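You operate a simulated robot arm through the tools that you are given. There is no shell and no other tool.

You are at the controls of a simulated two-armed robot. One attempt, no reset.

## Task
Tip the jug of pasta into the pasta keeper and clip its lid shut.
Fine: the jug goes back where it stood. Set down upright: grey jug. Where these are worked on the way, their far stop is far enough and under half their travel is too little: pasta keeper clip.

It is judged by the outcome, as a careful person would: the job done as asked, and still so three seconds after it is handed in. It fails if anything else is knocked over, pushed out of place, dropped, spilled or broken. A push-on lid holds only when it is set on centred and level and pressed home; a screw cap is set on level and turned clockwise until tight.

## Robot
Two 7-joint arms with two-finger grippers on one trunk, hanging from a carriage that runs on a gantry, over the field with the corners [-964, 2039], [-963, -461], [217, -461], [216, 2039] (x, y) and turns from -6.894 to 5.096 rad about z. Base frame: it is fixed where the carriage stands at the start and does not move with it; the origin is on the floor, on the carriage's upright axis, x ahead of it, y to its left, z up. Readings come in mm, rad, newtons and seconds.
The left shoulder is at the start at [0, 236, 1480], the right one opposite. With the tool pointing down near the work surface each hand reaches from about 100 to 700 mm from the robot's upright axis, wherever it stands, measured 20 degrees to its own side. Places, roughly: pasta keeper clip [600, -500, 1000]; pasta keeper lid [600, -600, 1000]. Payload 3.43 kg a hand.
The TCP of each hand is the grasp point between the finger pads, 30 mm short of the fingertips. In the tool frame z runs along the fingers and y along their closing line. The gripper opens to 104 mm; its body begins 57 mm behind the TCP.
Orientation is that of the tool frame in the base frame, as [roll, pitch, yaw] about the fixed x, y, z axes, in that order (R = Rz(yaw) Ry(pitch) Rx(roll)). With the fingers straight down and closing along the base's y, the tool's x points along the base's -x, its y along +y and its z along -z.

## Interface
- The arms move only by the tool move_arm. It takes "left_targets", "right_targets" or both (then of equal length, played together; a hand with none holds still); each is a list that holds one entry, the list of rows, each a list of 6 numbers: the shift along the tool's x, y, z in units of 150 mm (1.0 is 150 mm), then the turn, a rotation vector about the tool's x, y, z in units of 45 degrees (1.0 is 45 degrees). In form: [[[dx, dy, dz, rx, ry, rz], ...]]. A call has 1 to 20 rows; each row is the pose to reach, as a shift and turn from the pose commanded when the call began, along the tool's axes at that moment. "left_fingers" and "right_fingers" are, for a hand that has rows, the closure, from 0 (fully open) to 1 (shut), set as the call begins (left out, the last holds). A call with a number of a shift or a turn outside -1 to 1 is refused whole. A row lasts 0.2 s, in which the tool goes at most 50 mm and 0.15 rad; a call with a longer step from one row to the next is refused whole, and so is a gripper value outside its range. Where a pose cannot be reached the arm comes as near as it can. A force on the tool above 40 N (or 10 N above the force at the start of the call, whichever is more), or a blocked arm, ends the call early, and 0.2 s more pass. Each finger travels about 45 mm/s and halts on what it meets, pressing with about 20 N; the grip force reading is that of the motor and also rises with nothing between the fingers. The clock runs only during rows and for 0.2 s after the last one: add rows that repeat a pose to give the fingers time. It gives the time, the measured TCP pose, the force on the tool (base axes), the opening and the grip force at its end, in the units of the frame above (readings bear some noise), with the torque about the TCP (base axes, N m) and any sound that the robot's microphone picked up.
- Cameras (640 x 400 px; columns grow to the right, rows downward): "scene" is now at [244.3, -58.6, 1613.8]; the picture's right is [-0.79, -0.62, 0.00], its down [-0.48, 0.61, -0.62] and it looks along [0.39, -0.49, -0.78] (base axes); focal length 261 px, centre (320, 200). "left" rides on the left gripper at [67, -18, -90] in its tool frame; the picture's right is [0.25, 0.97, 0.00], its down [-0.73, 0.19, -0.66] and it looks along [-0.64, 0.17, 0.75] (tool axes); focal length 218 px, centre (320, 200). "right" rides on the right gripper at [67, 18, -90] in its tool frame; the picture's right is [-0.25, 0.97, 0.00], its down [-0.73, -0.19, -0.66] and it looks along [-0.63, -0.17, 0.75] (tool axes); focal length 218 px, centre (320, 200). There is no depth. A picture from a camera that has moved, and an enlarged one, comes with that camera's place and axes in the base frame and with its lens.
- grab_frame(camera): a new picture of that camera. The clock stands still meanwhile.
- lift_body(by): slides the trunk up (or, below 0, down) by that many mm; the arms and the scene camera ride with it, the base frame stays. It gives what a move gives, with no picture.
- base_move(legs): drives the robot by 1 to 6 legs, each [ahead, left, turn to the left] in mm, mm and rad, along the robot's own axes; the way and the turn of a leg run together, so that a leg with both is an arc; at most 1500 mm and 3.142 rad a leg. The arms and the cameras ride along, it lands a little off, and it stops where it bumps. It keeps to its track: a leg is cut to what the track allows. It gives what a move gives.
- aim_head(pan, tilt): turns the head with the scene camera to pan (to the left, within 1.501 rad either way) and tilt (down, from -0.506 to 1.204), counted from straight ahead of the robot. It gives what a move gives.
- close_up(camera, box): a new picture of the part [left, top, right, bottom] of that camera's present view, enlarged. The clock stands still meanwhile.
- sign_off(): hands the job in; it is judged then, once.

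Nothing tells you exact positions but the pictures and the camera data. Unless the task says otherwise, let go and move clear before handing in.

The tools are called after "Call:" as name(argument=value, ...) on one line, values as JSON. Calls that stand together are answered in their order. move_arm: Moves the arms, as the interface text tells. Its arguments: {"type":"object","properties":{"left_targets":{"type":"array","items":{"type":"array","items":{"type":"array","items":{"type":"number"}}}},"left_fingers":{"type":"number"},"right_targets":{"type":"array","items":{"type":"array","items":{"type":"array","items":{"type":"number"}}}},"right_fingers":{"type":"number"}},"required":[]} The other tools are called the same way: lift_body (by) moves the trunk up or down; base_move (legs) drives the base; aim_head (pan, tilt) turns the head that bears the scene camera; grab_frame (camera) takes a picture; close_up (camera, box) takes an enlarged picture of a part of a camera's view; sign_off () hands the job in.

At the start:

```text
time_s: 0.0
left_eef_pos: [469.6, -75.8, 1000.7]
left_tool_rot: [-3.14, 0.0, 3.141]
left_wrist_force: [0.8, -0.5, -0.5]
left_ft_torque: [0.01, -0.03, -0.02]
left_opening: 103.7
left_finger_force: 0.1
right_eef_pos: [371.5, -385.6, 1000.3]
right_tool_rot: [3.14, 0.002, 3.141]
right_wrist_force: [0.0, 0.4, -0.3]
right_ft_torque: [0.01, 0.0, 0.04]
right_opening: 104.1
right_finger_force: 0.2
trunk travel left (down, up): [-550.0, 90.0]
robot x, y, heading: [1.0, 0.4, 0.001]
head pan, tilt (commanded): [-0.904, 0.899]
```

scene: 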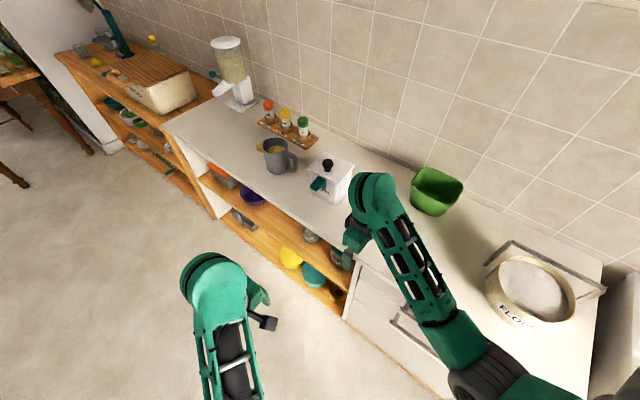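
right: 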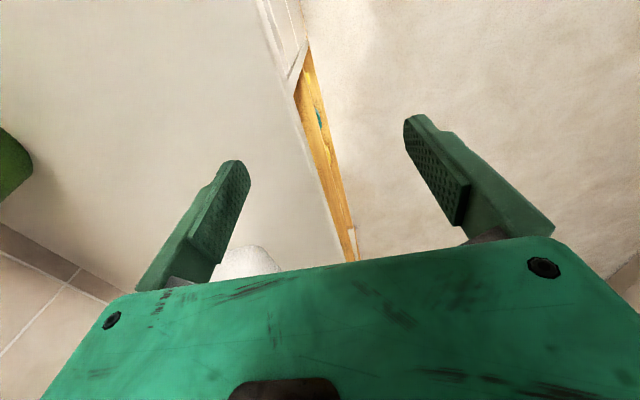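
left: 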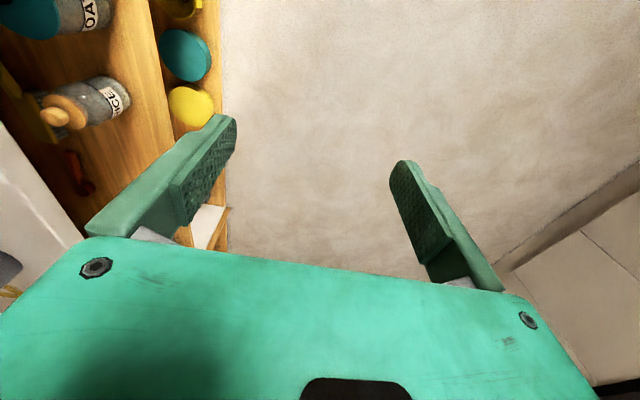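

I see a worktop along the wall with a grey jug of pasta, a white keeper box with a black-knobbed lid and a teal clip, a green bowl, a flour bin and spice jars. First I will take enlarged views to locate the jug, keeper, lid and clip.

Call:
close_up(camera="scene", box=[240, 80, 400, 220])

Call:
close_up(camera="scene", box=[300, 145, 364, 210])

```text
2.86 times, centred on (320, 150) of scene
camera zoom: at [244.3, -58.6, 1613.8], right [-0.79, -0.62, 0.0], down [-0.48, 0.61, -0.62], along [0.39, -0.49, -0.78], focal length 746 px, centre (320, 343)
```

zoom: 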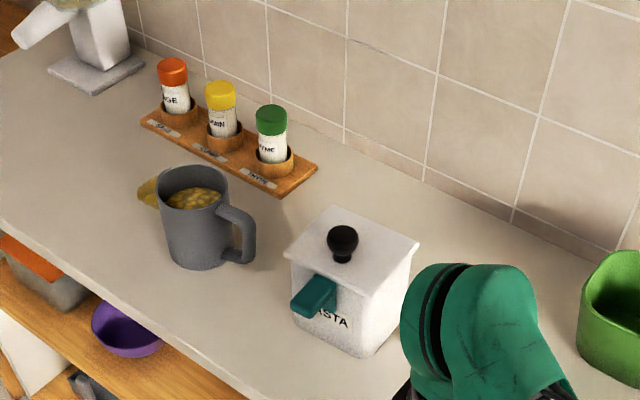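

```text
6.15 times, centred on (332, 178) of scene
camera zoom: at [244.3, -58.6, 1613.8], right [-0.79, -0.62, 0.0], down [-0.48, 0.61, -0.62], along [0.39, -0.49, -0.78], focal length 1606 px, centre (246, 338)
```

zoom: 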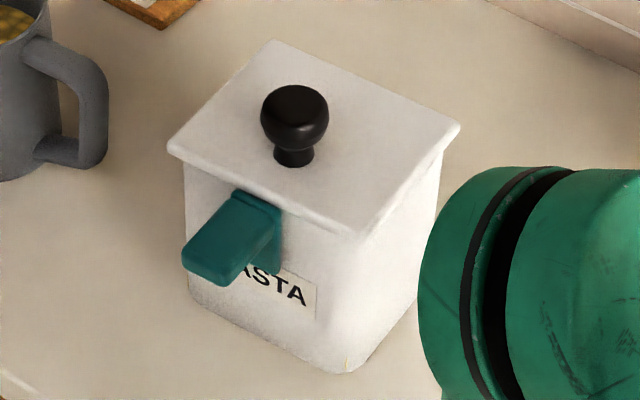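

The jug stands at roughly (815, -530) and the keeper at (613, -587) with its front facing +y. I'll raise both hands clear before driving nearer for a better look.

Call:
move_arm(right_targets=[[[0, 0, -0.25, 0, 0, 0], [0, 0, -0.5, 0, 0, 0], [0, 0, -0.75, 0, 0, 0], [0, 0, -1, 0, 0, 0]]], left_targets=[[[0, 0.2, -0.25, 0, 0, 0], [0, 0.4, -0.5, 0, 0, 0], [0, 0.6, -0.75, 0, 0, 0], [0, 0.8, -1, 0, 0, 0]]])

```text
time_s: 1.0
left_eef_pos: [470.3, 43.8, 1147.3]
left_tool_rot: [3.14, -0.004, 3.141]
left_wrist_force: [-0.1, -0.2, -0.7]
left_ft_torque: [-0.01, -0.01, 0.01]
left_opening: 104.1
left_finger_force: 0.1
right_eef_pos: [376.8, -389.9, 1123.5]
right_tool_rot: [-3.141, 0.005, -3.141]
right_wrist_force: [-0.1, -1.0, 0.2]
right_ft_torque: [-0.01, 0.01, 0.0]
right_opening: 104.4
right_finger_force: 0.0
right hand out of reach, approached as far as the arm can: row 4
trunk travel left (down, up): [-550.0, 90.0]
robot x, y, heading: [1.4, 0.4, 0.0]
head pan, tilt (commanded): [-0.904, 0.899]
```

Both hands are up; the right one reached its height limit at that spot. I'll tuck the right hand inward so it clears the worktop during the drive.

Call:
move_arm(right_targets=[[[0, 0.25, 0, 0, 0, 0], [0, 0.5, 0, 0, 0, 0], [0, 0.75, -0.1, 0, 0, 0], [0, 1, -0.2, 0, 0, 0]]], left_targets=[[[0, 0.25, 0, 0, 0, 0], [0, 0.5, 0, 0, 0, 0], [0, 0.75, 0, 0, 0, 0], [0, 1, 0, 0, 0, 0]]])

Call:
aim_head(pan=-0.75, tilt=0.75)

Call:
grab_frame(camera="scene")

```text
time_s: 2.0
left_eef_pos: [470.2, 195.4, 1151.7]
left_tool_rot: [-3.141, -0.001, 3.14]
left_wrist_force: [0.7, -0.3, -0.1]
left_ft_torque: [-0.02, 0.03, -0.05]
left_opening: 103.8
left_finger_force: 0.1
right_eef_pos: [381.8, -235.3, 1119.0]
right_tool_rot: [3.141, 0.007, 3.139]
right_wrist_force: [-0.3, -0.4, 0.4]
right_ft_torque: [0.0, -0.01, 0.02]
right_opening: 104.1
right_finger_force: 0.1
right hand out of reach, approached as far as the arm can: row 2, 3, 4
trunk travel left (down, up): [-550.0, 90.0]
robot x, y, heading: [-2.2, 1.1, 0.003]
head pan, tilt (commanded): [-0.904, 0.899]
```

```text
time_s: 2.7
left_eef_pos: [469.5, 195.3, 1150.8]
left_tool_rot: [3.141, 0.0, 3.141]
left_wrist_force: [0.7, -0.4, 0.5]
left_ft_torque: [-0.01, 0.02, 0.0]
left_opening: 104.2
left_finger_force: 0.1
right_eef_pos: [381.9, -237.4, 1119.6]
right_tool_rot: [3.141, 0.006, -3.14]
right_wrist_force: [-0.1, 0.0, 0.3]
right_ft_torque: [0.0, 0.0, 0.01]
right_opening: 104.1
right_finger_force: 0.0
trunk travel left (down, up): [-550.0, 90.0]
robot x, y, heading: [-5.8, 2.2, -0.001]
head pan, tilt (commanded): [-0.75, 0.75]
```

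```text
taken
camera scene: at [258.1, -55.7, 1625.6], right [-0.68, -0.73, 0.0], down [-0.5, 0.47, -0.73], along [0.53, -0.5, -0.68], focal length 261 px, centre (320, 200)
```

scene: 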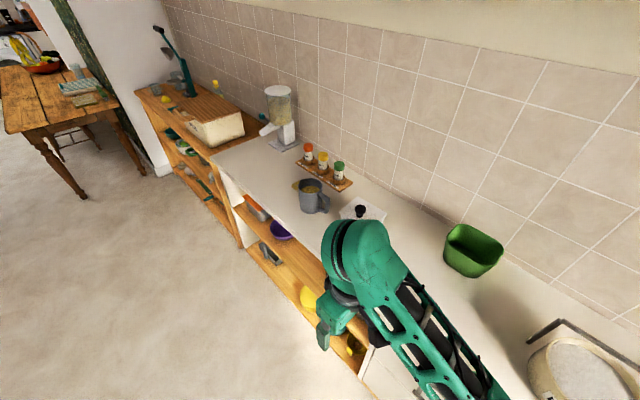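

The right arm hides the keeper from here. I'll drive forward and slightly toward the worktop, then look again.

Call:
base_move(legs=[[190, -100, 0]])

Call:
aim_head(pan=-0.9, tilt=0.9)

Call:
grab_frame(camera="scene")

Call:
grab_frame(camera="right")

Call:
grab_frame(camera="left")

```text
time_s: 4.4
left_eef_pos: [663.5, 98.3, 1150.8]
left_tool_rot: [3.141, -0.001, 3.138]
left_wrist_force: [-0.2, 1.0, 0.6]
left_ft_torque: [-0.03, -0.04, -0.02]
left_opening: 103.9
left_finger_force: 0.0
right_eef_pos: [577.0, -334.4, 1120.0]
right_tool_rot: [-3.141, 0.007, -3.142]
right_wrist_force: [-0.1, -0.2, 0.6]
right_ft_torque: [-0.01, 0.0, -0.01]
right_opening: 103.9
right_finger_force: 0.1
trunk travel left (down, up): [-550.0, 90.0]
robot x, y, heading: [191.1, -94.7, -0.005]
head pan, tilt (commanded): [-0.75, 0.75]
```

```text
time_s: 5.1
left_eef_pos: [663.0, 96.8, 1151.1]
left_tool_rot: [-3.14, 0.001, -3.141]
left_wrist_force: [0.0, 0.7, 0.3]
left_ft_torque: [-0.03, 0.0, 0.01]
left_opening: 103.9
left_finger_force: 0.0
right_eef_pos: [575.6, -334.1, 1119.0]
right_tool_rot: [-3.141, 0.006, 3.141]
right_wrist_force: [-0.7, 0.0, 0.1]
right_ft_torque: [0.01, -0.03, 0.03]
right_opening: 104.0
right_finger_force: 0.1
trunk travel left (down, up): [-550.0, 90.0]
robot x, y, heading: [192.0, -99.2, -0.002]
head pan, tilt (commanded): [-0.901, 0.901]
```

```text
taken
camera scene: at [437.5, -155.8, 1613.8], right [-0.78, -0.62, 0.0], down [-0.49, 0.61, -0.62], along [0.39, -0.49, -0.78], focal length 261 px, centre (320, 200)
```

scene: 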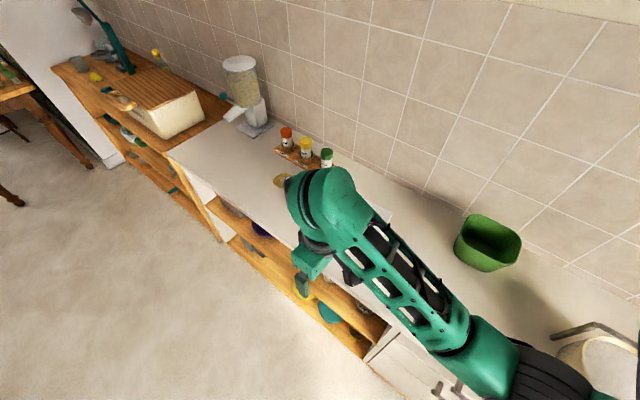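

```text
taken
camera right: at [507.8, -316.8, 1207.9], right [0.25, 0.97, 0.0], down [0.72, -0.19, 0.66], along [0.64, -0.17, -0.75], focal length 218 px, centre (320, 200)
```

right: 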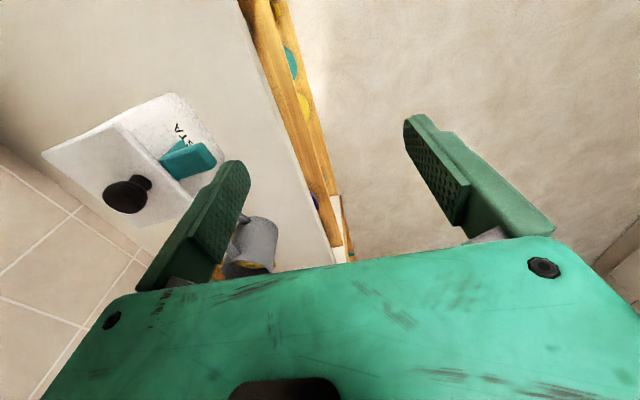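

```text
taken
camera left: at [596.1, 79.1, 1237.9], right [-0.25, 0.97, 0.0], down [0.73, 0.19, 0.66], along [0.64, 0.17, -0.75], focal length 218 px, centre (320, 200)
```

left: 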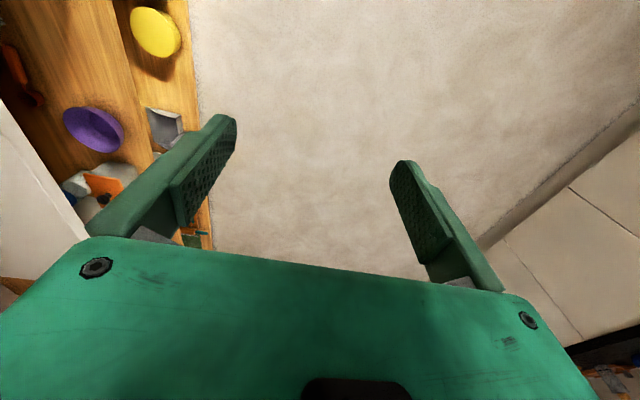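

The right-hand camera now sees the keeper and jug from above. I'll zoom into that view.

Call:
close_up(camera="right", box=[30, 80, 290, 290])

Call:
close_up(camera="right", box=[130, 85, 250, 205])

```text
1.90 times, centred on (160, 185) of right
camera zoom: at [507.8, -316.8, 1207.9], right [0.25, 0.97, 0.0], down [0.72, -0.19, 0.66], along [0.64, -0.17, -0.75], focal length 416 px, centre (625, 229)
```

zoom: 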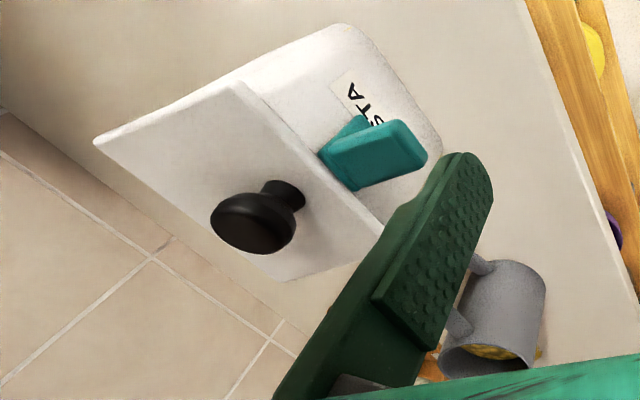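

```text
3.33 times, centred on (190, 145) of right
camera zoom: at [507.8, -316.8, 1207.9], right [0.25, 0.97, 0.0], down [0.72, -0.19, 0.66], along [0.64, -0.17, -0.75], focal length 728 px, centre (753, 383)
```

zoom: 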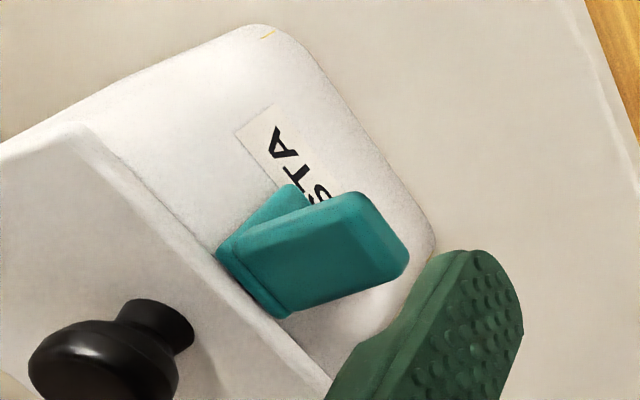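

The clip's teal flap stands out from the top of the keeper's front, while the jug's handle points toward the wall and the keeper. I'll turn the robot toward the worktop and come nearer for clearer views.

Call:
base_move(legs=[[0, 0, -0.45], [40, -80, 0]])

Call:
aim_head(pan=-0.2, tilt=0.9)

Call:
grab_frame(camera="scene")

Call:
grab_frame(camera="right")

Call:
grab_frame(camera="left")

```text
time_s: 7.5
left_eef_pos: [703.9, -215.0, 1151.2]
left_tool_rot: [3.141, -0.001, 2.69]
left_wrist_force: [-0.5, -0.5, -0.5]
left_ft_torque: [0.01, 0.0, 0.05]
left_opening: 104.0
left_finger_force: 0.1
right_eef_pos: [436.0, -565.4, 1119.7]
right_tool_rot: [-3.141, 0.008, 2.689]
right_wrist_force: [0.4, 0.6, -0.3]
right_ft_torque: [0.03, 0.02, 0.03]
right_opening: 104.1
right_finger_force: 0.0
trunk travel left (down, up): [-550.0, 90.0]
robot x, y, heading: [198.1, -188.3, -0.455]
head pan, tilt (commanded): [-0.901, 0.901]
```

```text
time_s: 8.6
left_eef_pos: [702.8, -215.1, 1150.0]
left_tool_rot: [-3.141, 0.0, 2.689]
left_wrist_force: [0.1, 0.7, -1.1]
left_ft_torque: [0.02, 0.01, -0.02]
left_opening: 103.8
left_finger_force: 0.0
right_eef_pos: [435.7, -565.5, 1118.7]
right_tool_rot: [3.141, 0.006, 2.688]
right_wrist_force: [-0.1, -0.6, 0.2]
right_ft_torque: [-0.02, -0.03, 0.02]
right_opening: 104.0
right_finger_force: 0.2
trunk travel left (down, up): [-550.0, 90.0]
robot x, y, heading: [191.5, -179.8, -0.452]
head pan, tilt (commanded): [-0.201, 0.901]
```

```text
taken
camera scene: at [432.6, -317.9, 1613.7], right [-0.61, -0.79, 0.0], down [-0.62, 0.48, -0.62], along [0.49, -0.38, -0.78], focal length 261 px, centre (320, 200)
```

scene: 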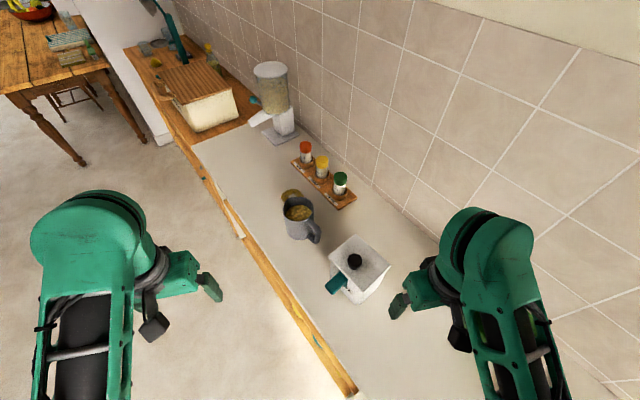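

```text
taken
camera right: at [382.7, -520.3, 1207.9], right [0.65, 0.76, 0.0], down [0.57, -0.49, 0.66], along [0.5, -0.43, -0.75], focal length 218 px, centre (320, 200)
```

right: 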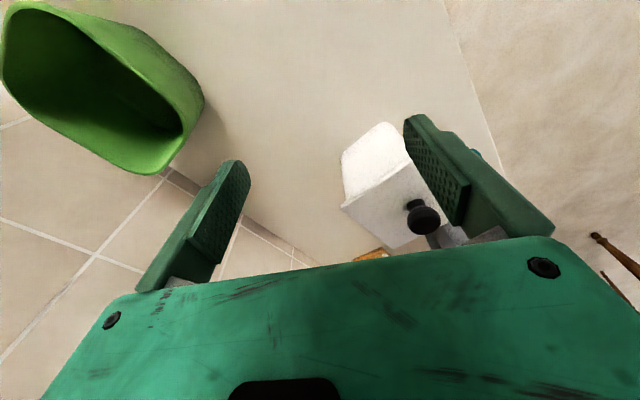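

```text
taken
camera left: at [635.2, -202.5, 1237.9], right [0.19, 0.98, 0.0], down [0.74, -0.15, 0.66], along [0.64, -0.13, -0.75], focal length 218 px, centre (320, 200)
```

left: 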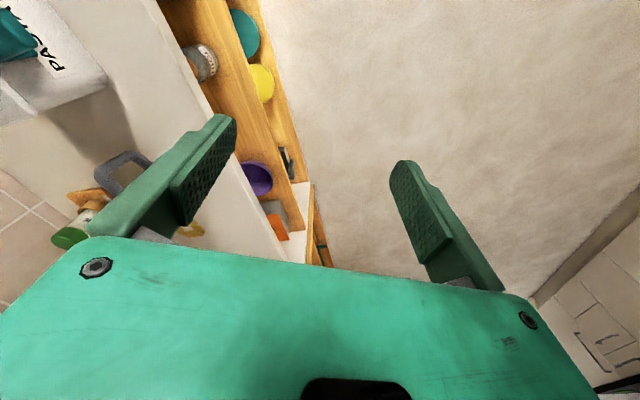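

Now the scene camera sees both keeper and jug without obstruction. I'll zoom in on each of them.

Call:
close_up(camera="scene", box=[315, 225, 400, 310])

Call:
close_up(camera="scene", box=[265, 175, 350, 260])

Call:
close_up(camera="scene", box=[220, 130, 420, 310])

```text
4.71 times, centred on (358, 268) of scene
camera zoom: at [432.6, -317.9, 1613.7], right [-0.61, -0.79, 0.0], down [-0.62, 0.48, -0.62], along [0.49, -0.38, -0.78], focal length 1228 px, centre (144, -118)
```

zoom: 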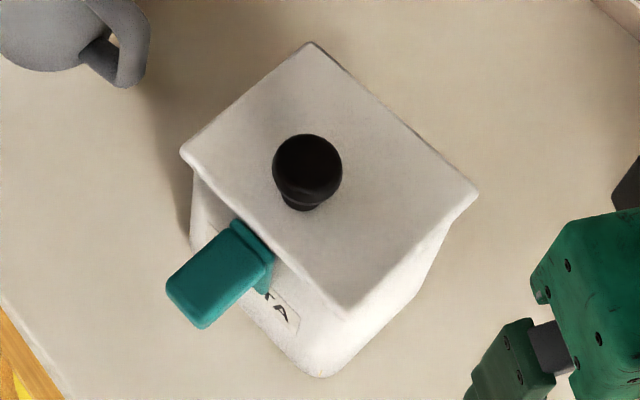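

```text
4.71 times, centred on (308, 218) of scene
camera zoom: at [432.6, -317.9, 1613.7], right [-0.61, -0.79, 0.0], down [-0.62, 0.48, -0.62], along [0.49, -0.38, -0.78], focal length 1228 px, centre (379, 118)
```

zoom: 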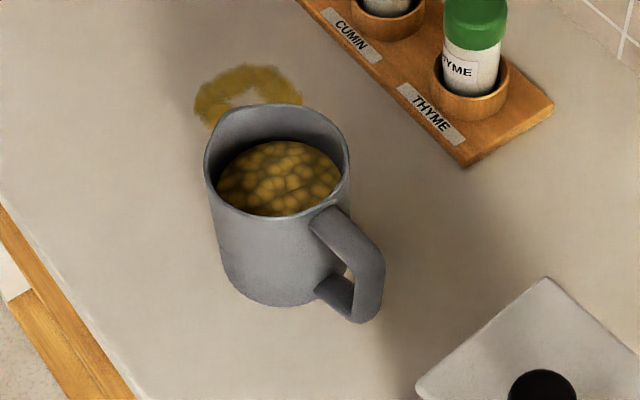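

```text
2.22 times, centred on (320, 220) of scene
camera zoom: at [432.6, -317.9, 1613.7], right [-0.61, -0.79, 0.0], down [-0.62, 0.48, -0.62], along [0.49, -0.38, -0.78], focal length 580 px, centre (320, 156)
```

zoom: 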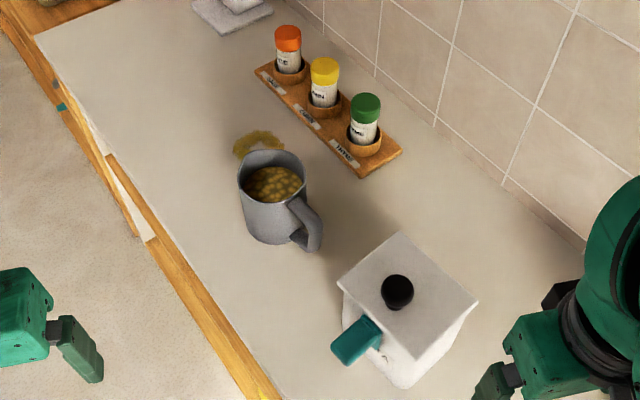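

The knob triangulates to about (594, -544, 1045), and the lid centre to about (598, -569), so the knob sits forward of centre, which suggests a hinge at the back. I'll check the lid's rear and the keeper's side with the right camera.

Call:
close_up(camera="right", box=[320, 110, 470, 260])

Call:
close_up(camera="left", box=[0, 0, 130, 130])

Call:
close_up(camera="scene", box=[325, 265, 365, 305])

```text
2.67 times, centred on (395, 185) of right
camera zoom: at [382.7, -520.3, 1207.9], right [0.65, 0.76, 0.0], down [0.57, -0.49, 0.66], along [0.5, -0.43, -0.75], focal length 582 px, centre (120, 240)
```

zoom: 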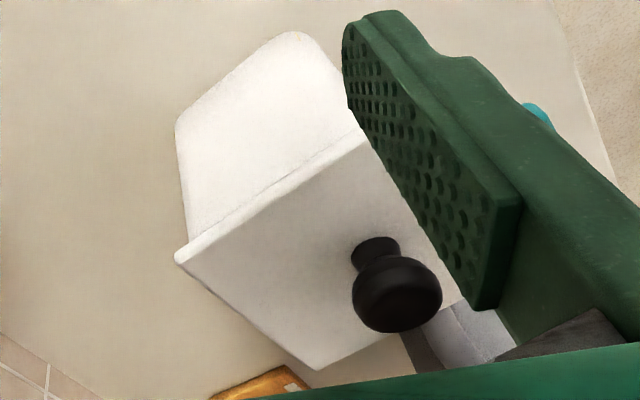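

```text
3.08 times, centred on (65, 65) of left
camera zoom: at [635.2, -202.5, 1237.9], right [0.19, 0.98, 0.0], down [0.74, -0.15, 0.66], along [0.64, -0.13, -0.75], focal length 672 px, centre (1105, 615)
```

zoom: 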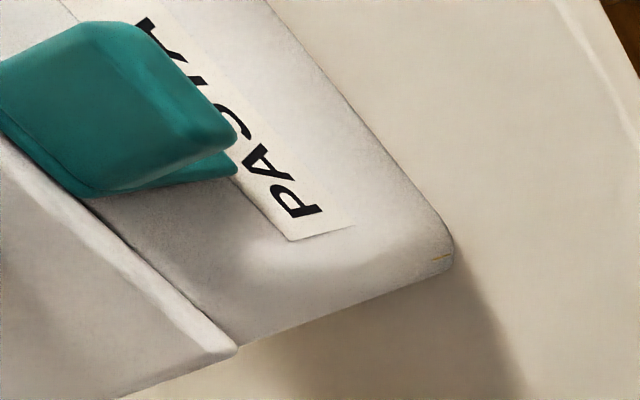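

```text
10.00 times, centred on (345, 285) of scene
camera zoom: at [432.6, -317.9, 1613.7], right [-0.61, -0.79, 0.0], down [-0.62, 0.48, -0.62], along [0.49, -0.38, -0.78], focal length 2610 px, centre (70, -650)
```

zoom: 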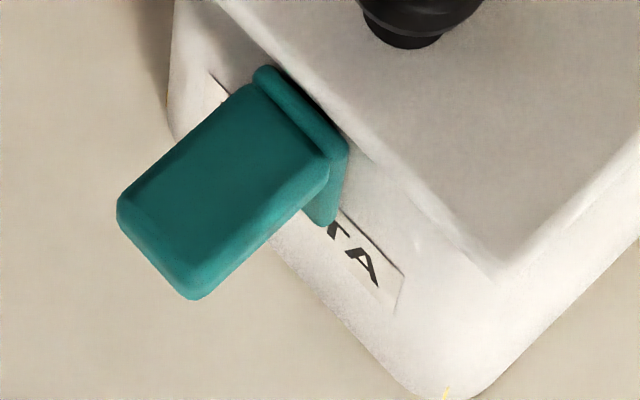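

I want a level view of the clip and lid edge, and the left shoulder closer to the jug, so I'll turn the robot further toward the wall.

Call:
base_move(legs=[[0, 0, -0.4]])

Call:
aim_head(pan=0.25, tilt=0.9)

Call:
grab_frame(camera="scene")

Call:
grab_frame(camera="left")

Call:
grab_frame(camera="right")

```text
time_s: 10.2
left_eef_pos: [650.5, -413.3, 1150.2]
left_tool_rot: [-3.142, 0.001, 2.286]
left_wrist_force: [0.2, 0.1, -0.1]
left_ft_torque: [-0.01, 0.04, 0.04]
left_opening: 103.9
left_finger_force: 0.2
right_eef_pos: [267.1, -630.2, 1119.4]
right_tool_rot: [3.141, 0.007, 2.284]
right_wrist_force: [-0.1, 0.1, 0.6]
right_ft_torque: [0.02, -0.02, 0.05]
right_opening: 103.8
right_finger_force: 0.1
trunk travel left (down, up): [-550.0, 90.0]
robot x, y, heading: [192.1, -186.3, -0.857]
head pan, tilt (commanded): [-0.201, 0.901]
```

```text
time_s: 11.1
left_eef_pos: [650.3, -411.5, 1150.0]
left_tool_rot: [3.141, 0.001, 2.286]
left_wrist_force: [-0.5, 0.3, -0.5]
left_ft_torque: [0.01, -0.01, 0.0]
left_opening: 103.8
left_finger_force: 0.0
right_eef_pos: [266.4, -630.0, 1118.1]
right_tool_rot: [-3.141, 0.007, 2.285]
right_wrist_force: [-0.1, 0.3, -0.8]
right_ft_torque: [-0.01, 0.01, 0.01]
right_opening: 104.1
right_finger_force: 0.1
trunk travel left (down, up): [-550.0, 90.0]
robot x, y, heading: [192.5, -183.7, -0.852]
head pan, tilt (commanded): [0.25, 0.901]
```

```text
taken
camera scene: at [385.7, -378.9, 1613.7], right [-0.57, -0.82, 0.0], down [-0.64, 0.45, -0.62], along [0.51, -0.35, -0.78], focal length 261 px, centre (320, 200)
```

scene: 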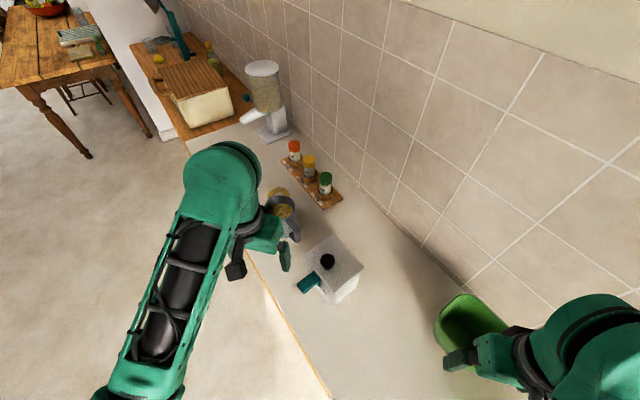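

```text
taken
camera left: at [593.3, -374.3, 1237.9], right [0.56, 0.83, 0.0], down [0.62, -0.43, 0.66], along [0.54, -0.37, -0.75], focal length 218 px, centre (320, 200)
```

left: 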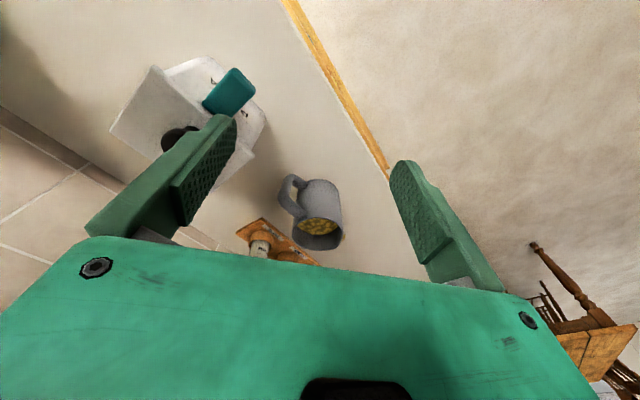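

```text
taken
camera right: at [236.0, -567.2, 1207.9], right [0.9, 0.44, 0.0], down [0.33, -0.67, 0.66], along [0.29, -0.59, -0.75], focal length 218 px, centre (320, 200)
```

right: 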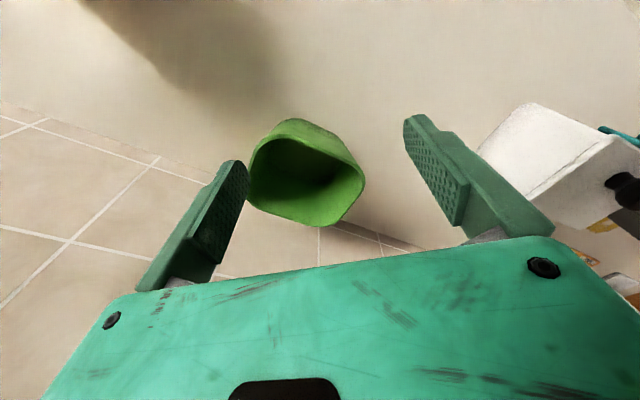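

The left hand is over the keeper's front with a clear working area. I'll draw it back and turn it to face the wall, so its camera can view the clip from in front.

Call:
move_arm(left_targets=[[[0.115, 0.055, 0.055, 0, 0, 0.15], [0.23, 0.11, 0.11, 0, 0, 0.3], [0.345, 0.166, 0.166, 0, 0, 0.45], [0.46, 0.222, 0.222, 0, 0, 0.6], [0.575, 0.277, 0.277, 0, 0, 0.75], [0.69, 0.333, 0.333, 0, 0, 0.9]]])

```text
time_s: 12.5
left_eef_pos: [619.7, -300.8, 1102.2]
left_tool_rot: [3.141, 0.001, 1.576]
left_wrist_force: [-0.3, -1.1, -0.9]
left_ft_torque: [0.02, -0.05, -0.03]
left_opening: 104.0
left_finger_force: 0.1
right_eef_pos: [267.0, -629.2, 1118.6]
right_tool_rot: [3.141, 0.007, 2.285]
right_wrist_force: [-1.0, -0.9, -0.1]
right_ft_torque: [0.01, -0.03, 0.0]
right_opening: 104.1
right_finger_force: 0.1
trunk travel left (down, up): [-550.0, 90.0]
robot x, y, heading: [196.8, -189.9, -0.855]
head pan, tilt (commanded): [0.25, 0.901]
```

Now I'll pitch the hand up 45° so its camera looks horizontally at the keeper's front.

Call:
move_arm(left_targets=[[[0, 0, 0.08, 0, -0.16, 0], [0, 0, 0.16, 0, -0.33, 0], [0, 0, 0.25, 0, -0.5, 0], [0, 0, 0.33, 0, -0.66, 0], [0, 0, 0.42, 0, -0.83, 0], [0, 0, 0.5, 0, -1, 0]]])

Call:
grab_frame(camera="left")

```text
time_s: 13.9
left_eef_pos: [620.5, -301.5, 1025.5]
left_tool_rot: [3.14, 0.787, 1.578]
left_wrist_force: [0.9, -0.1, -0.5]
left_ft_torque: [0.06, 0.01, -0.01]
left_opening: 103.8
left_finger_force: 0.1
right_eef_pos: [267.7, -629.7, 1118.8]
right_tool_rot: [3.141, 0.007, 2.284]
right_wrist_force: [-0.3, -0.1, -0.5]
right_ft_torque: [-0.02, 0.03, 0.02]
right_opening: 104.0
right_finger_force: 0.0
trunk travel left (down, up): [-550.0, 90.0]
robot x, y, heading: [192.7, -186.7, -0.858]
head pan, tilt (commanded): [0.25, 0.901]
```

```text
taken
camera left: at [601.3, -191.2, 1039.9], right [0.97, 0.19, -0.18], down [0.19, -0.05, 0.98], along [0.17, -0.98, -0.08], focal length 218 px, centre (320, 200)
```

left: 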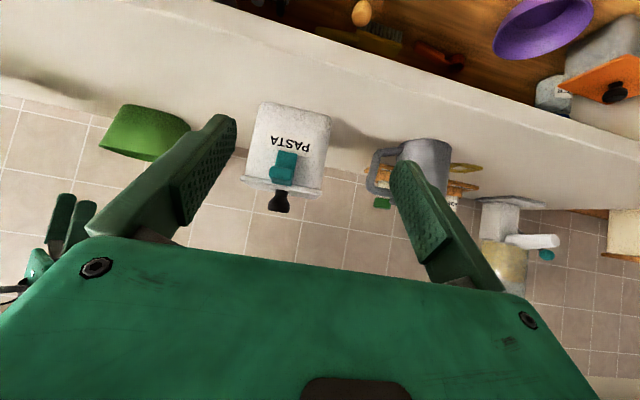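

Call:
close_up(camera="left", box=[235, 95, 345, 215])

Call:
close_up(camera="left", box=[260, 140, 310, 190])

Call:
close_up(camera="left", box=[355, 125, 485, 215])

```text
3.33 times, centred on (290, 155) of left
camera zoom: at [601.3, -191.2, 1039.9], right [0.97, 0.19, -0.18], down [0.19, -0.05, 0.98], along [0.17, -0.98, -0.08], focal length 728 px, centre (420, 350)
```

zoom: 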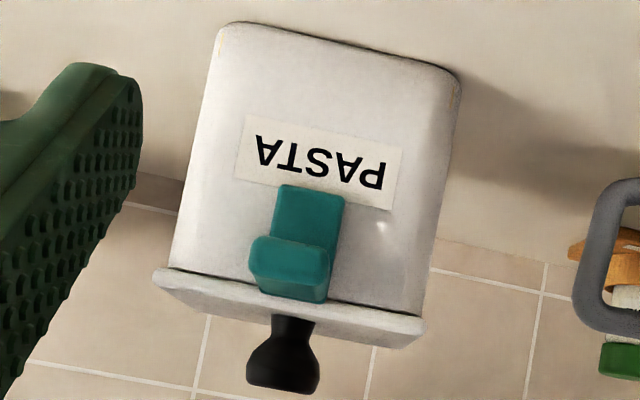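

```text
8.00 times, centred on (285, 165) of left
camera zoom: at [601.3, -191.2, 1039.9], right [0.97, 0.19, -0.18], down [0.19, -0.05, 0.98], along [0.17, -0.98, -0.08], focal length 1746 px, centre (600, 480)
```

zoom: 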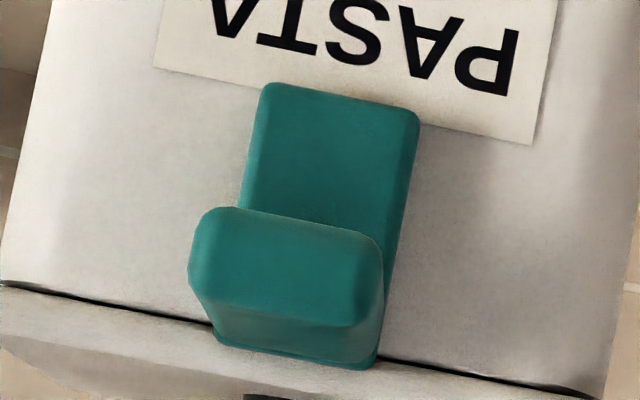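

```text
4.44 times, centred on (420, 170) of left
camera zoom: at [601.3, -191.2, 1039.9], right [0.97, 0.19, -0.18], down [0.19, -0.05, 0.98], along [0.17, -0.98, -0.08], focal length 970 px, centre (-124, 333)
```

zoom: 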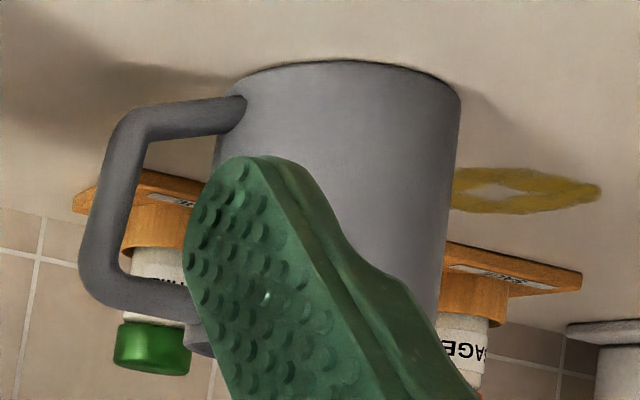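

The clip is a thick flap, level at about z=994, standing out roughly 45 mm from a plate on the front. I think it shuts by folding down onto that plate. Next I'll look at the lid's back edge with the right camera.

Call:
close_up(camera="right", box=[470, 90, 640, 250])

Call:
close_up(camera="scene", box=[285, 225, 375, 315])

```text
2.50 times, centred on (555, 170) of right
camera zoom: at [235.9, -567.2, 1207.9], right [0.9, 0.44, 0.0], down [0.33, -0.67, 0.66], along [0.29, -0.59, -0.75], focal length 546 px, centre (-268, 275)
```

zoom: 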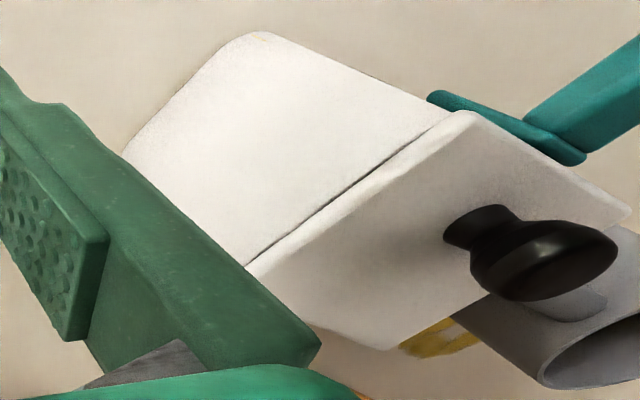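

```text
4.44 times, centred on (330, 270) of scene
camera zoom: at [385.7, -378.8, 1613.8], right [-0.57, -0.82, 0.0], down [-0.64, 0.45, -0.62], along [0.51, -0.35, -0.78], focal length 1160 px, centre (276, -111)
```

zoom: 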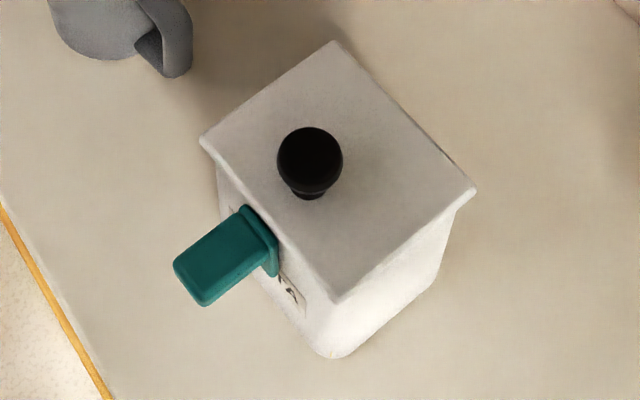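

No hinge hardware shows, but the lid's front-set knob still hints at a rear pivot. I'll bring the right hand over the knob in steps, with the fingers closing along the keeper's width.

Call:
move_arm(right_targets=[[[-0.125, 0.25, 0, 0, 0, 0], [-0.25, 0.5, 0, 0, 0, 0], [-0.375, 0.75, 0, 0, 0, 0], [-0.5, 1, 0, 0, 0, 0]]])

Call:
move_arm(right_targets=[[[-0.1, 0.2, 0, 0, 0, 0.16], [-0.2, 0.4, 0, 0, 0, 0.32], [-0.3, 0.6, 0, 0, 0, 0.48], [-0.4, 0.8, 0, 0, 0, 0.64], [-0.5, 1, 0, 0, 0, 0.81]]])

Call:
grab_frame(camera="right")

Call:
grab_frame(camera="left")

Call:
grab_frame(camera="scene")

```text
time_s: 14.9
left_eef_pos: [618.4, -301.6, 1027.2]
left_tool_rot: [-3.141, 0.786, 1.577]
left_wrist_force: [-0.4, -0.6, -0.5]
left_ft_torque: [0.0, -0.02, -0.01]
left_opening: 104.0
left_finger_force: 0.1
right_eef_pos: [430.3, -587.0, 1119.3]
right_tool_rot: [-3.141, 0.007, 2.283]
right_wrist_force: [0.0, -0.3, 0.8]
right_ft_torque: [-0.02, 0.0, 0.02]
right_opening: 104.0
right_finger_force: 0.0
trunk travel left (down, up): [-550.0, 90.0]
robot x, y, heading: [195.3, -180.9, -0.854]
head pan, tilt (commanded): [0.25, 0.901]
```

```text
time_s: 16.1
left_eef_pos: [620.7, -301.7, 1026.1]
left_tool_rot: [-3.14, 0.786, 1.578]
left_wrist_force: [0.2, 0.2, 0.1]
left_ft_torque: [0.01, -0.01, 0.0]
left_opening: 103.8
left_finger_force: 0.0
right_eef_pos: [591.3, -544.6, 1121.3]
right_tool_rot: [3.136, 0.004, 1.649]
right_wrist_force: [0.2, 0.1, -0.5]
right_ft_torque: [0.01, -0.01, 0.02]
right_opening: 104.0
right_finger_force: 0.0
trunk travel left (down, up): [-550.0, 90.0]
robot x, y, heading: [195.1, -185.9, -0.861]
head pan, tilt (commanded): [0.25, 0.901]
```

```text
taken
camera right: at [603.0, -476.9, 1210.5], right [0.98, -0.18, 0.01], down [-0.14, -0.74, 0.66], along [-0.11, -0.65, -0.75], focal length 218 px, centre (320, 200)
```

right: 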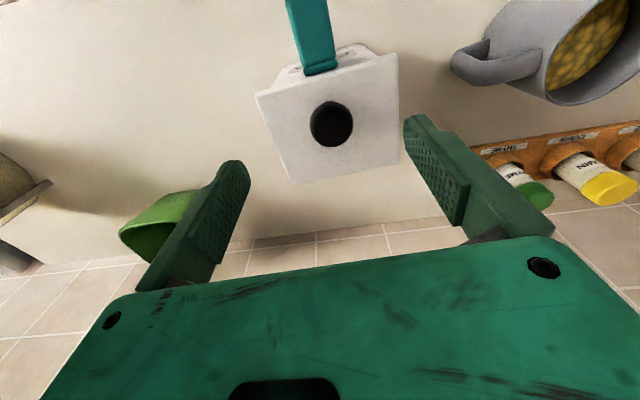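

```text
taken
camera left: at [601.6, -191.3, 1040.1], right [0.97, 0.19, -0.18], down [0.19, -0.05, 0.98], along [0.17, -0.98, -0.08], focal length 218 px, centre (320, 200)
```

left: 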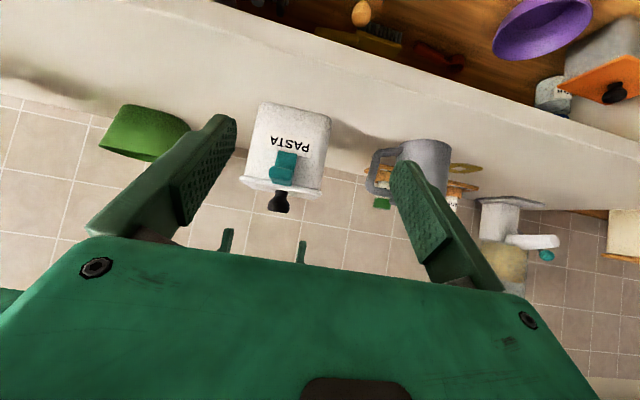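

```text
taken
camera scene: at [385.9, -378.8, 1613.8], right [-0.57, -0.82, 0.0], down [-0.64, 0.45, -0.62], along [0.51, -0.35, -0.78], focal length 261 px, centre (320, 200)
```

scene: 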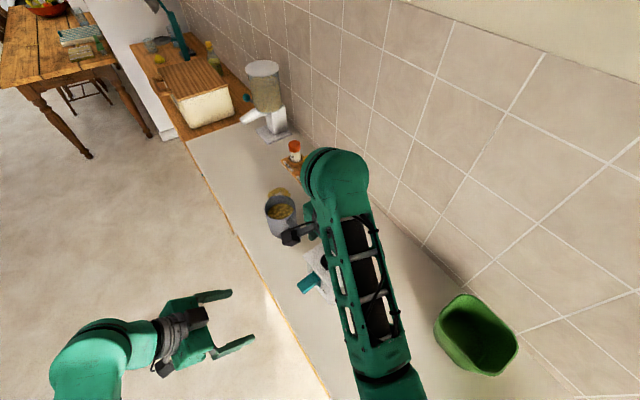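

The hand is nearly above the knob. I'll zoom in to refine the knob's exact position before descending.

Call:
close_up(camera="right", box=[250, 40, 410, 190])

Call:
close_up(camera="left", box=[210, 150, 340, 270])

```text
2.67 times, centred on (330, 115) of right
camera zoom: at [603.0, -476.9, 1210.5], right [0.98, -0.18, 0.01], down [-0.14, -0.74, 0.66], along [-0.11, -0.65, -0.75], focal length 582 px, centre (293, 427)
```

zoom: 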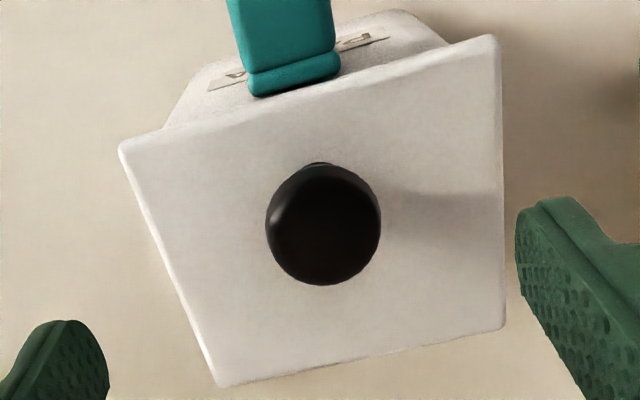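

```text
3.33 times, centred on (275, 210) of left
camera zoom: at [601.6, -191.3, 1040.1], right [0.97, 0.19, -0.18], down [0.19, -0.05, 0.98], along [0.17, -0.98, -0.08], focal length 728 px, centre (470, 167)
```

zoom: 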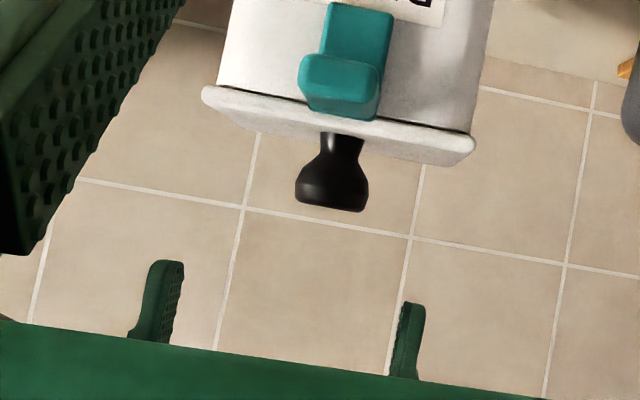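

The knob sits at about (601, -547) with its top near z=1043. I'll centre the right hand over it and lower it with open fingers.

Call:
move_arm(right_targets=[[[-0.025, 0.063, 0, 0, 0, 0], [-0.025, 0.063, 0.14, 0, 0, 0], [-0.025, 0.063, 0.28, 0, 0, 0], [-0.025, 0.063, 0.4, 0, 0, 0], [-0.025, 0.063, 0.4, 0, 0, 0]]], right_fingers=0)

Call:
grab_frame(camera="right")

Call:
close_up(camera="left", box=[210, 130, 340, 250])

```text
time_s: 17.3
left_eef_pos: [620.1, -300.9, 1026.9]
left_tool_rot: [3.141, 0.785, 1.58]
left_wrist_force: [-0.2, 0.7, 0.9]
left_ft_torque: [0.03, 0.03, 0.02]
left_opening: 104.0
left_finger_force: 0.1
right_eef_pos: [567.3, -539.4, 1076.2]
right_tool_rot: [3.139, 0.006, 1.648]
right_wrist_force: [0.6, 0.5, -0.2]
right_ft_torque: [0.0, 0.02, 0.03]
right_opening: 104.1
right_finger_force: 0.1
right hand out of reach, approached as far as the arm can: row 2, 3, 4, 5
trunk travel left (down, up): [-550.0, 90.0]
robot x, y, heading: [196.4, -185.6, -0.854]
head pan, tilt (commanded): [0.25, 0.901]
```

```text
taken
camera right: at [579.1, -470.7, 1166.4], right [0.98, -0.18, 0.0], down [-0.14, -0.74, 0.66], along [-0.11, -0.65, -0.75], focal length 218 px, centre (320, 200)
```

right: 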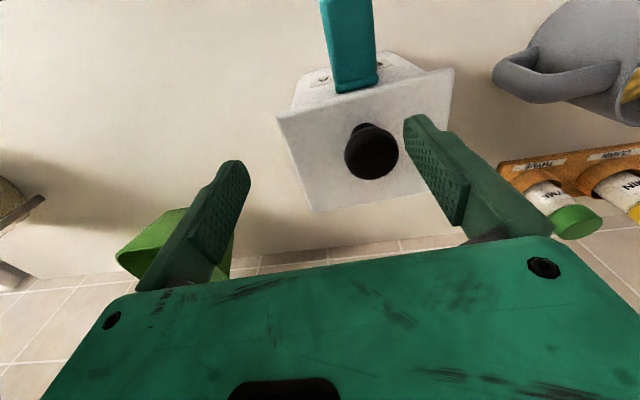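

```text
3.33 times, centred on (275, 190) of left
camera zoom: at [601.1, -191.1, 1040.0], right [0.97, 0.19, -0.18], down [0.19, -0.05, 0.98], along [0.17, -0.98, -0.08], focal length 728 px, centre (470, 233)
```

zoom: 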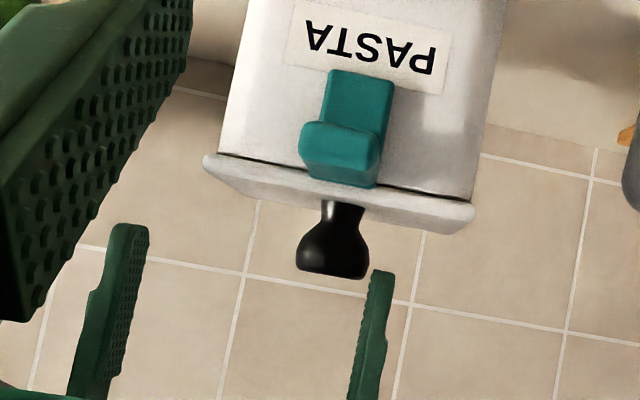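

The right arm ran out of reach there and drifted, without touching anything. I'll raise it back up, then bring the base closer with its heading turned left so both arms reach well.

Call:
move_arm(right_targets=[[[0, -0.03, -0.13, 0, 0, 0], [0, -0.06, -0.27, 0, 0, 0], [0, -0.06, -0.4, 0, 0, 0]]])

```text
time_s: 18.1
left_eef_pos: [619.3, -302.5, 1026.2]
left_tool_rot: [-3.141, 0.784, 1.577]
left_wrist_force: [-0.4, 0.5, -0.4]
left_ft_torque: [0.01, -0.04, -0.01]
left_opening: 104.0
left_finger_force: 0.0
right_eef_pos: [590.4, -551.5, 1113.8]
right_tool_rot: [3.134, 0.005, 1.648]
right_wrist_force: [0.4, 0.7, -0.5]
right_ft_torque: [-0.01, 0.02, -0.01]
right_opening: 104.1
right_finger_force: 0.0
right hand out of reach, approached as far as the arm can: row 1, 2, 3
trunk travel left (down, up): [-550.0, 90.0]
robot x, y, heading: [193.8, -184.3, -0.852]
head pan, tilt (commanded): [0.25, 0.901]
```

Call:
base_move(legs=[[0, 0, 0.35], [90, -139, 0]])

Call:
aim_head(pan=-0.15, tilt=1.0)

Call:
grab_frame(camera="scene")

Call:
grab_frame(camera="right")

Call:
grab_frame(camera="left")

```text
time_s: 20.6
left_eef_pos: [644.5, -310.1, 1025.9]
left_tool_rot: [-3.14, 0.784, 1.936]
left_wrist_force: [0.3, -0.6, 0.0]
left_ft_torque: [-0.01, -0.01, 0.01]
left_opening: 104.1
left_finger_force: 0.0
right_eef_pos: [703.6, -554.7, 1112.9]
right_tool_rot: [3.135, 0.005, 2.006]
right_wrist_force: [0.2, -0.7, 0.1]
right_ft_torque: [-0.02, 0.01, -0.03]
right_opening: 103.9
right_finger_force: 0.1
trunk travel left (down, up): [-550.0, 90.0]
robot x, y, heading: [202.3, -349.9, -0.505]
head pan, tilt (commanded): [0.25, 0.901]
```

```text
time_s: 21.5
left_eef_pos: [645.0, -310.4, 1027.1]
left_tool_rot: [-3.14, 0.785, 1.935]
left_wrist_force: [-0.2, 1.8, -0.3]
left_ft_torque: [0.01, 0.0, -0.03]
left_opening: 103.9
left_finger_force: 0.1
right_eef_pos: [704.7, -555.0, 1110.9]
right_tool_rot: [3.138, 0.007, 2.004]
right_wrist_force: [-0.3, 0.3, -0.1]
right_ft_torque: [-0.02, 0.01, 0.0]
right_opening: 104.3
right_finger_force: 0.0
trunk travel left (down, up): [-550.0, 90.0]
robot x, y, heading: [209.3, -352.5, -0.5]
head pan, tilt (commanded): [-0.15, 1.0]
```

```text
taken
camera scene: at [435.5, -487.4, 1606.5], right [-0.6, -0.8, 0.0], down [-0.67, 0.51, -0.54], along [0.43, -0.33, -0.84], focal length 261 px, centre (320, 200)
```

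scene: 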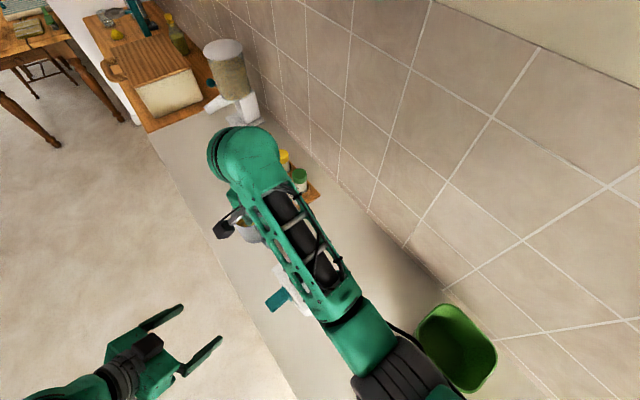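

```text
taken
camera right: at [691.0, -486.3, 1201.4], right [0.98, 0.18, 0.01], down [0.13, -0.74, 0.66], along [0.12, -0.65, -0.75], focal length 218 px, centre (320, 200)
```

right: 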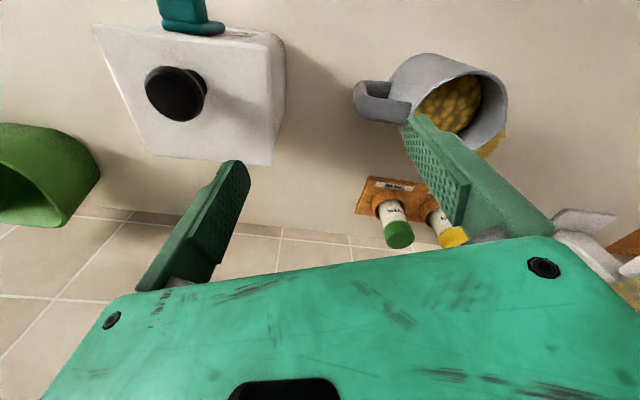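

```text
taken
camera left: at [589.1, -213.9, 1039.9], right [0.84, 0.51, -0.18], down [0.2, 0.02, 0.98], along [0.51, -0.86, -0.08], focal length 218 px, centre (320, 200)
```

left: 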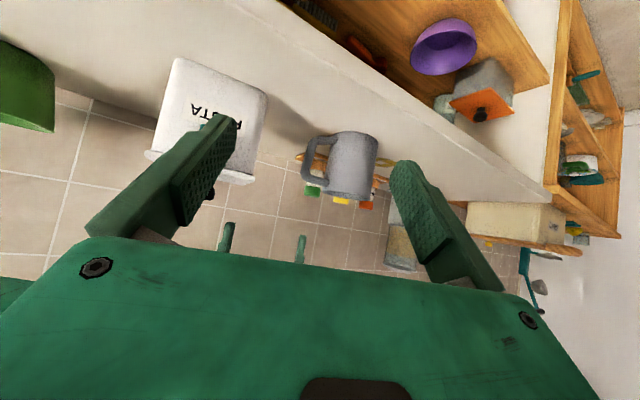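

Both arms now reach the work comfortably. I'll bring the right hand back over the knob and check it.

Call:
move_arm(right_targets=[[[0.084, -0.152, 0, 0, 0, 0.113], [0.168, -0.304, 0, 0, 0, 0.226], [0.252, -0.455, 0, 0, 0, 0.34], [0.336, -0.607, 0, 0, 0, 0.453], [0.336, -0.607, 0, 0, 0, 0.453]]])

Call:
close_up(camera="right", box=[220, 20, 440, 200])

Call:
grab_frame(camera="left")

```text
time_s: 22.7
left_eef_pos: [645.1, -311.5, 1025.8]
left_tool_rot: [3.14, 0.787, 1.934]
left_wrist_force: [0.8, -0.8, -0.1]
left_ft_torque: [-0.02, 0.0, 0.01]
left_opening: 104.0
left_finger_force: 0.1
right_eef_pos: [656.5, -667.1, 1100.5]
right_tool_rot: [3.055, 0.057, 1.78]
right_wrist_force: [0.5, 0.3, 0.4]
right_ft_torque: [0.0, -0.03, 0.0]
right_opening: 104.0
right_finger_force: 0.1
right hand out of reach, approached as far as the arm can: row 1, 2, 3, 4, 5
trunk travel left (down, up): [-550.0, 90.0]
robot x, y, heading: [205.9, -349.0, -0.502]
head pan, tilt (commanded): [-0.15, 1.0]
```

```text
2.22 times, centred on (330, 110) of right
camera zoom: at [650.4, -594.1, 1186.6], right [0.99, -0.04, 0.1], down [-0.1, -0.73, 0.68], along [0.04, -0.68, -0.73], focal length 485 px, centre (298, 400)
```

zoom: 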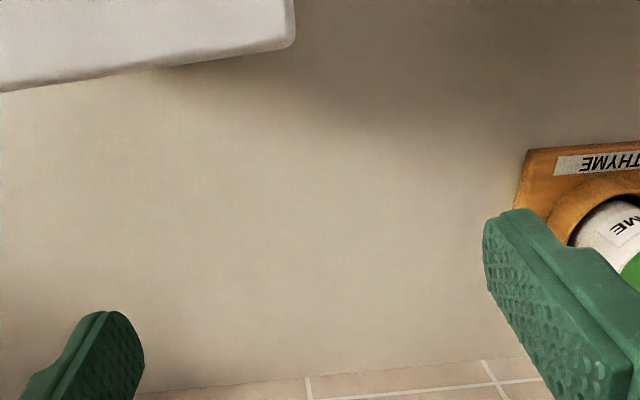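

```text
taken
camera left: at [589.7, -213.8, 1040.4], right [0.84, 0.51, -0.18], down [0.2, 0.02, 0.98], along [0.51, -0.86, -0.08], focal length 218 px, centre (320, 200)
```

left: 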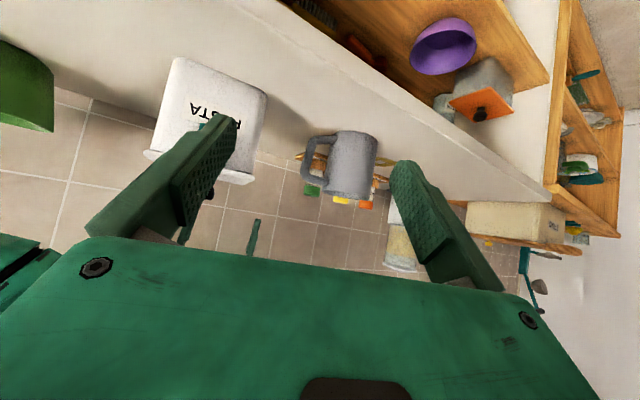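

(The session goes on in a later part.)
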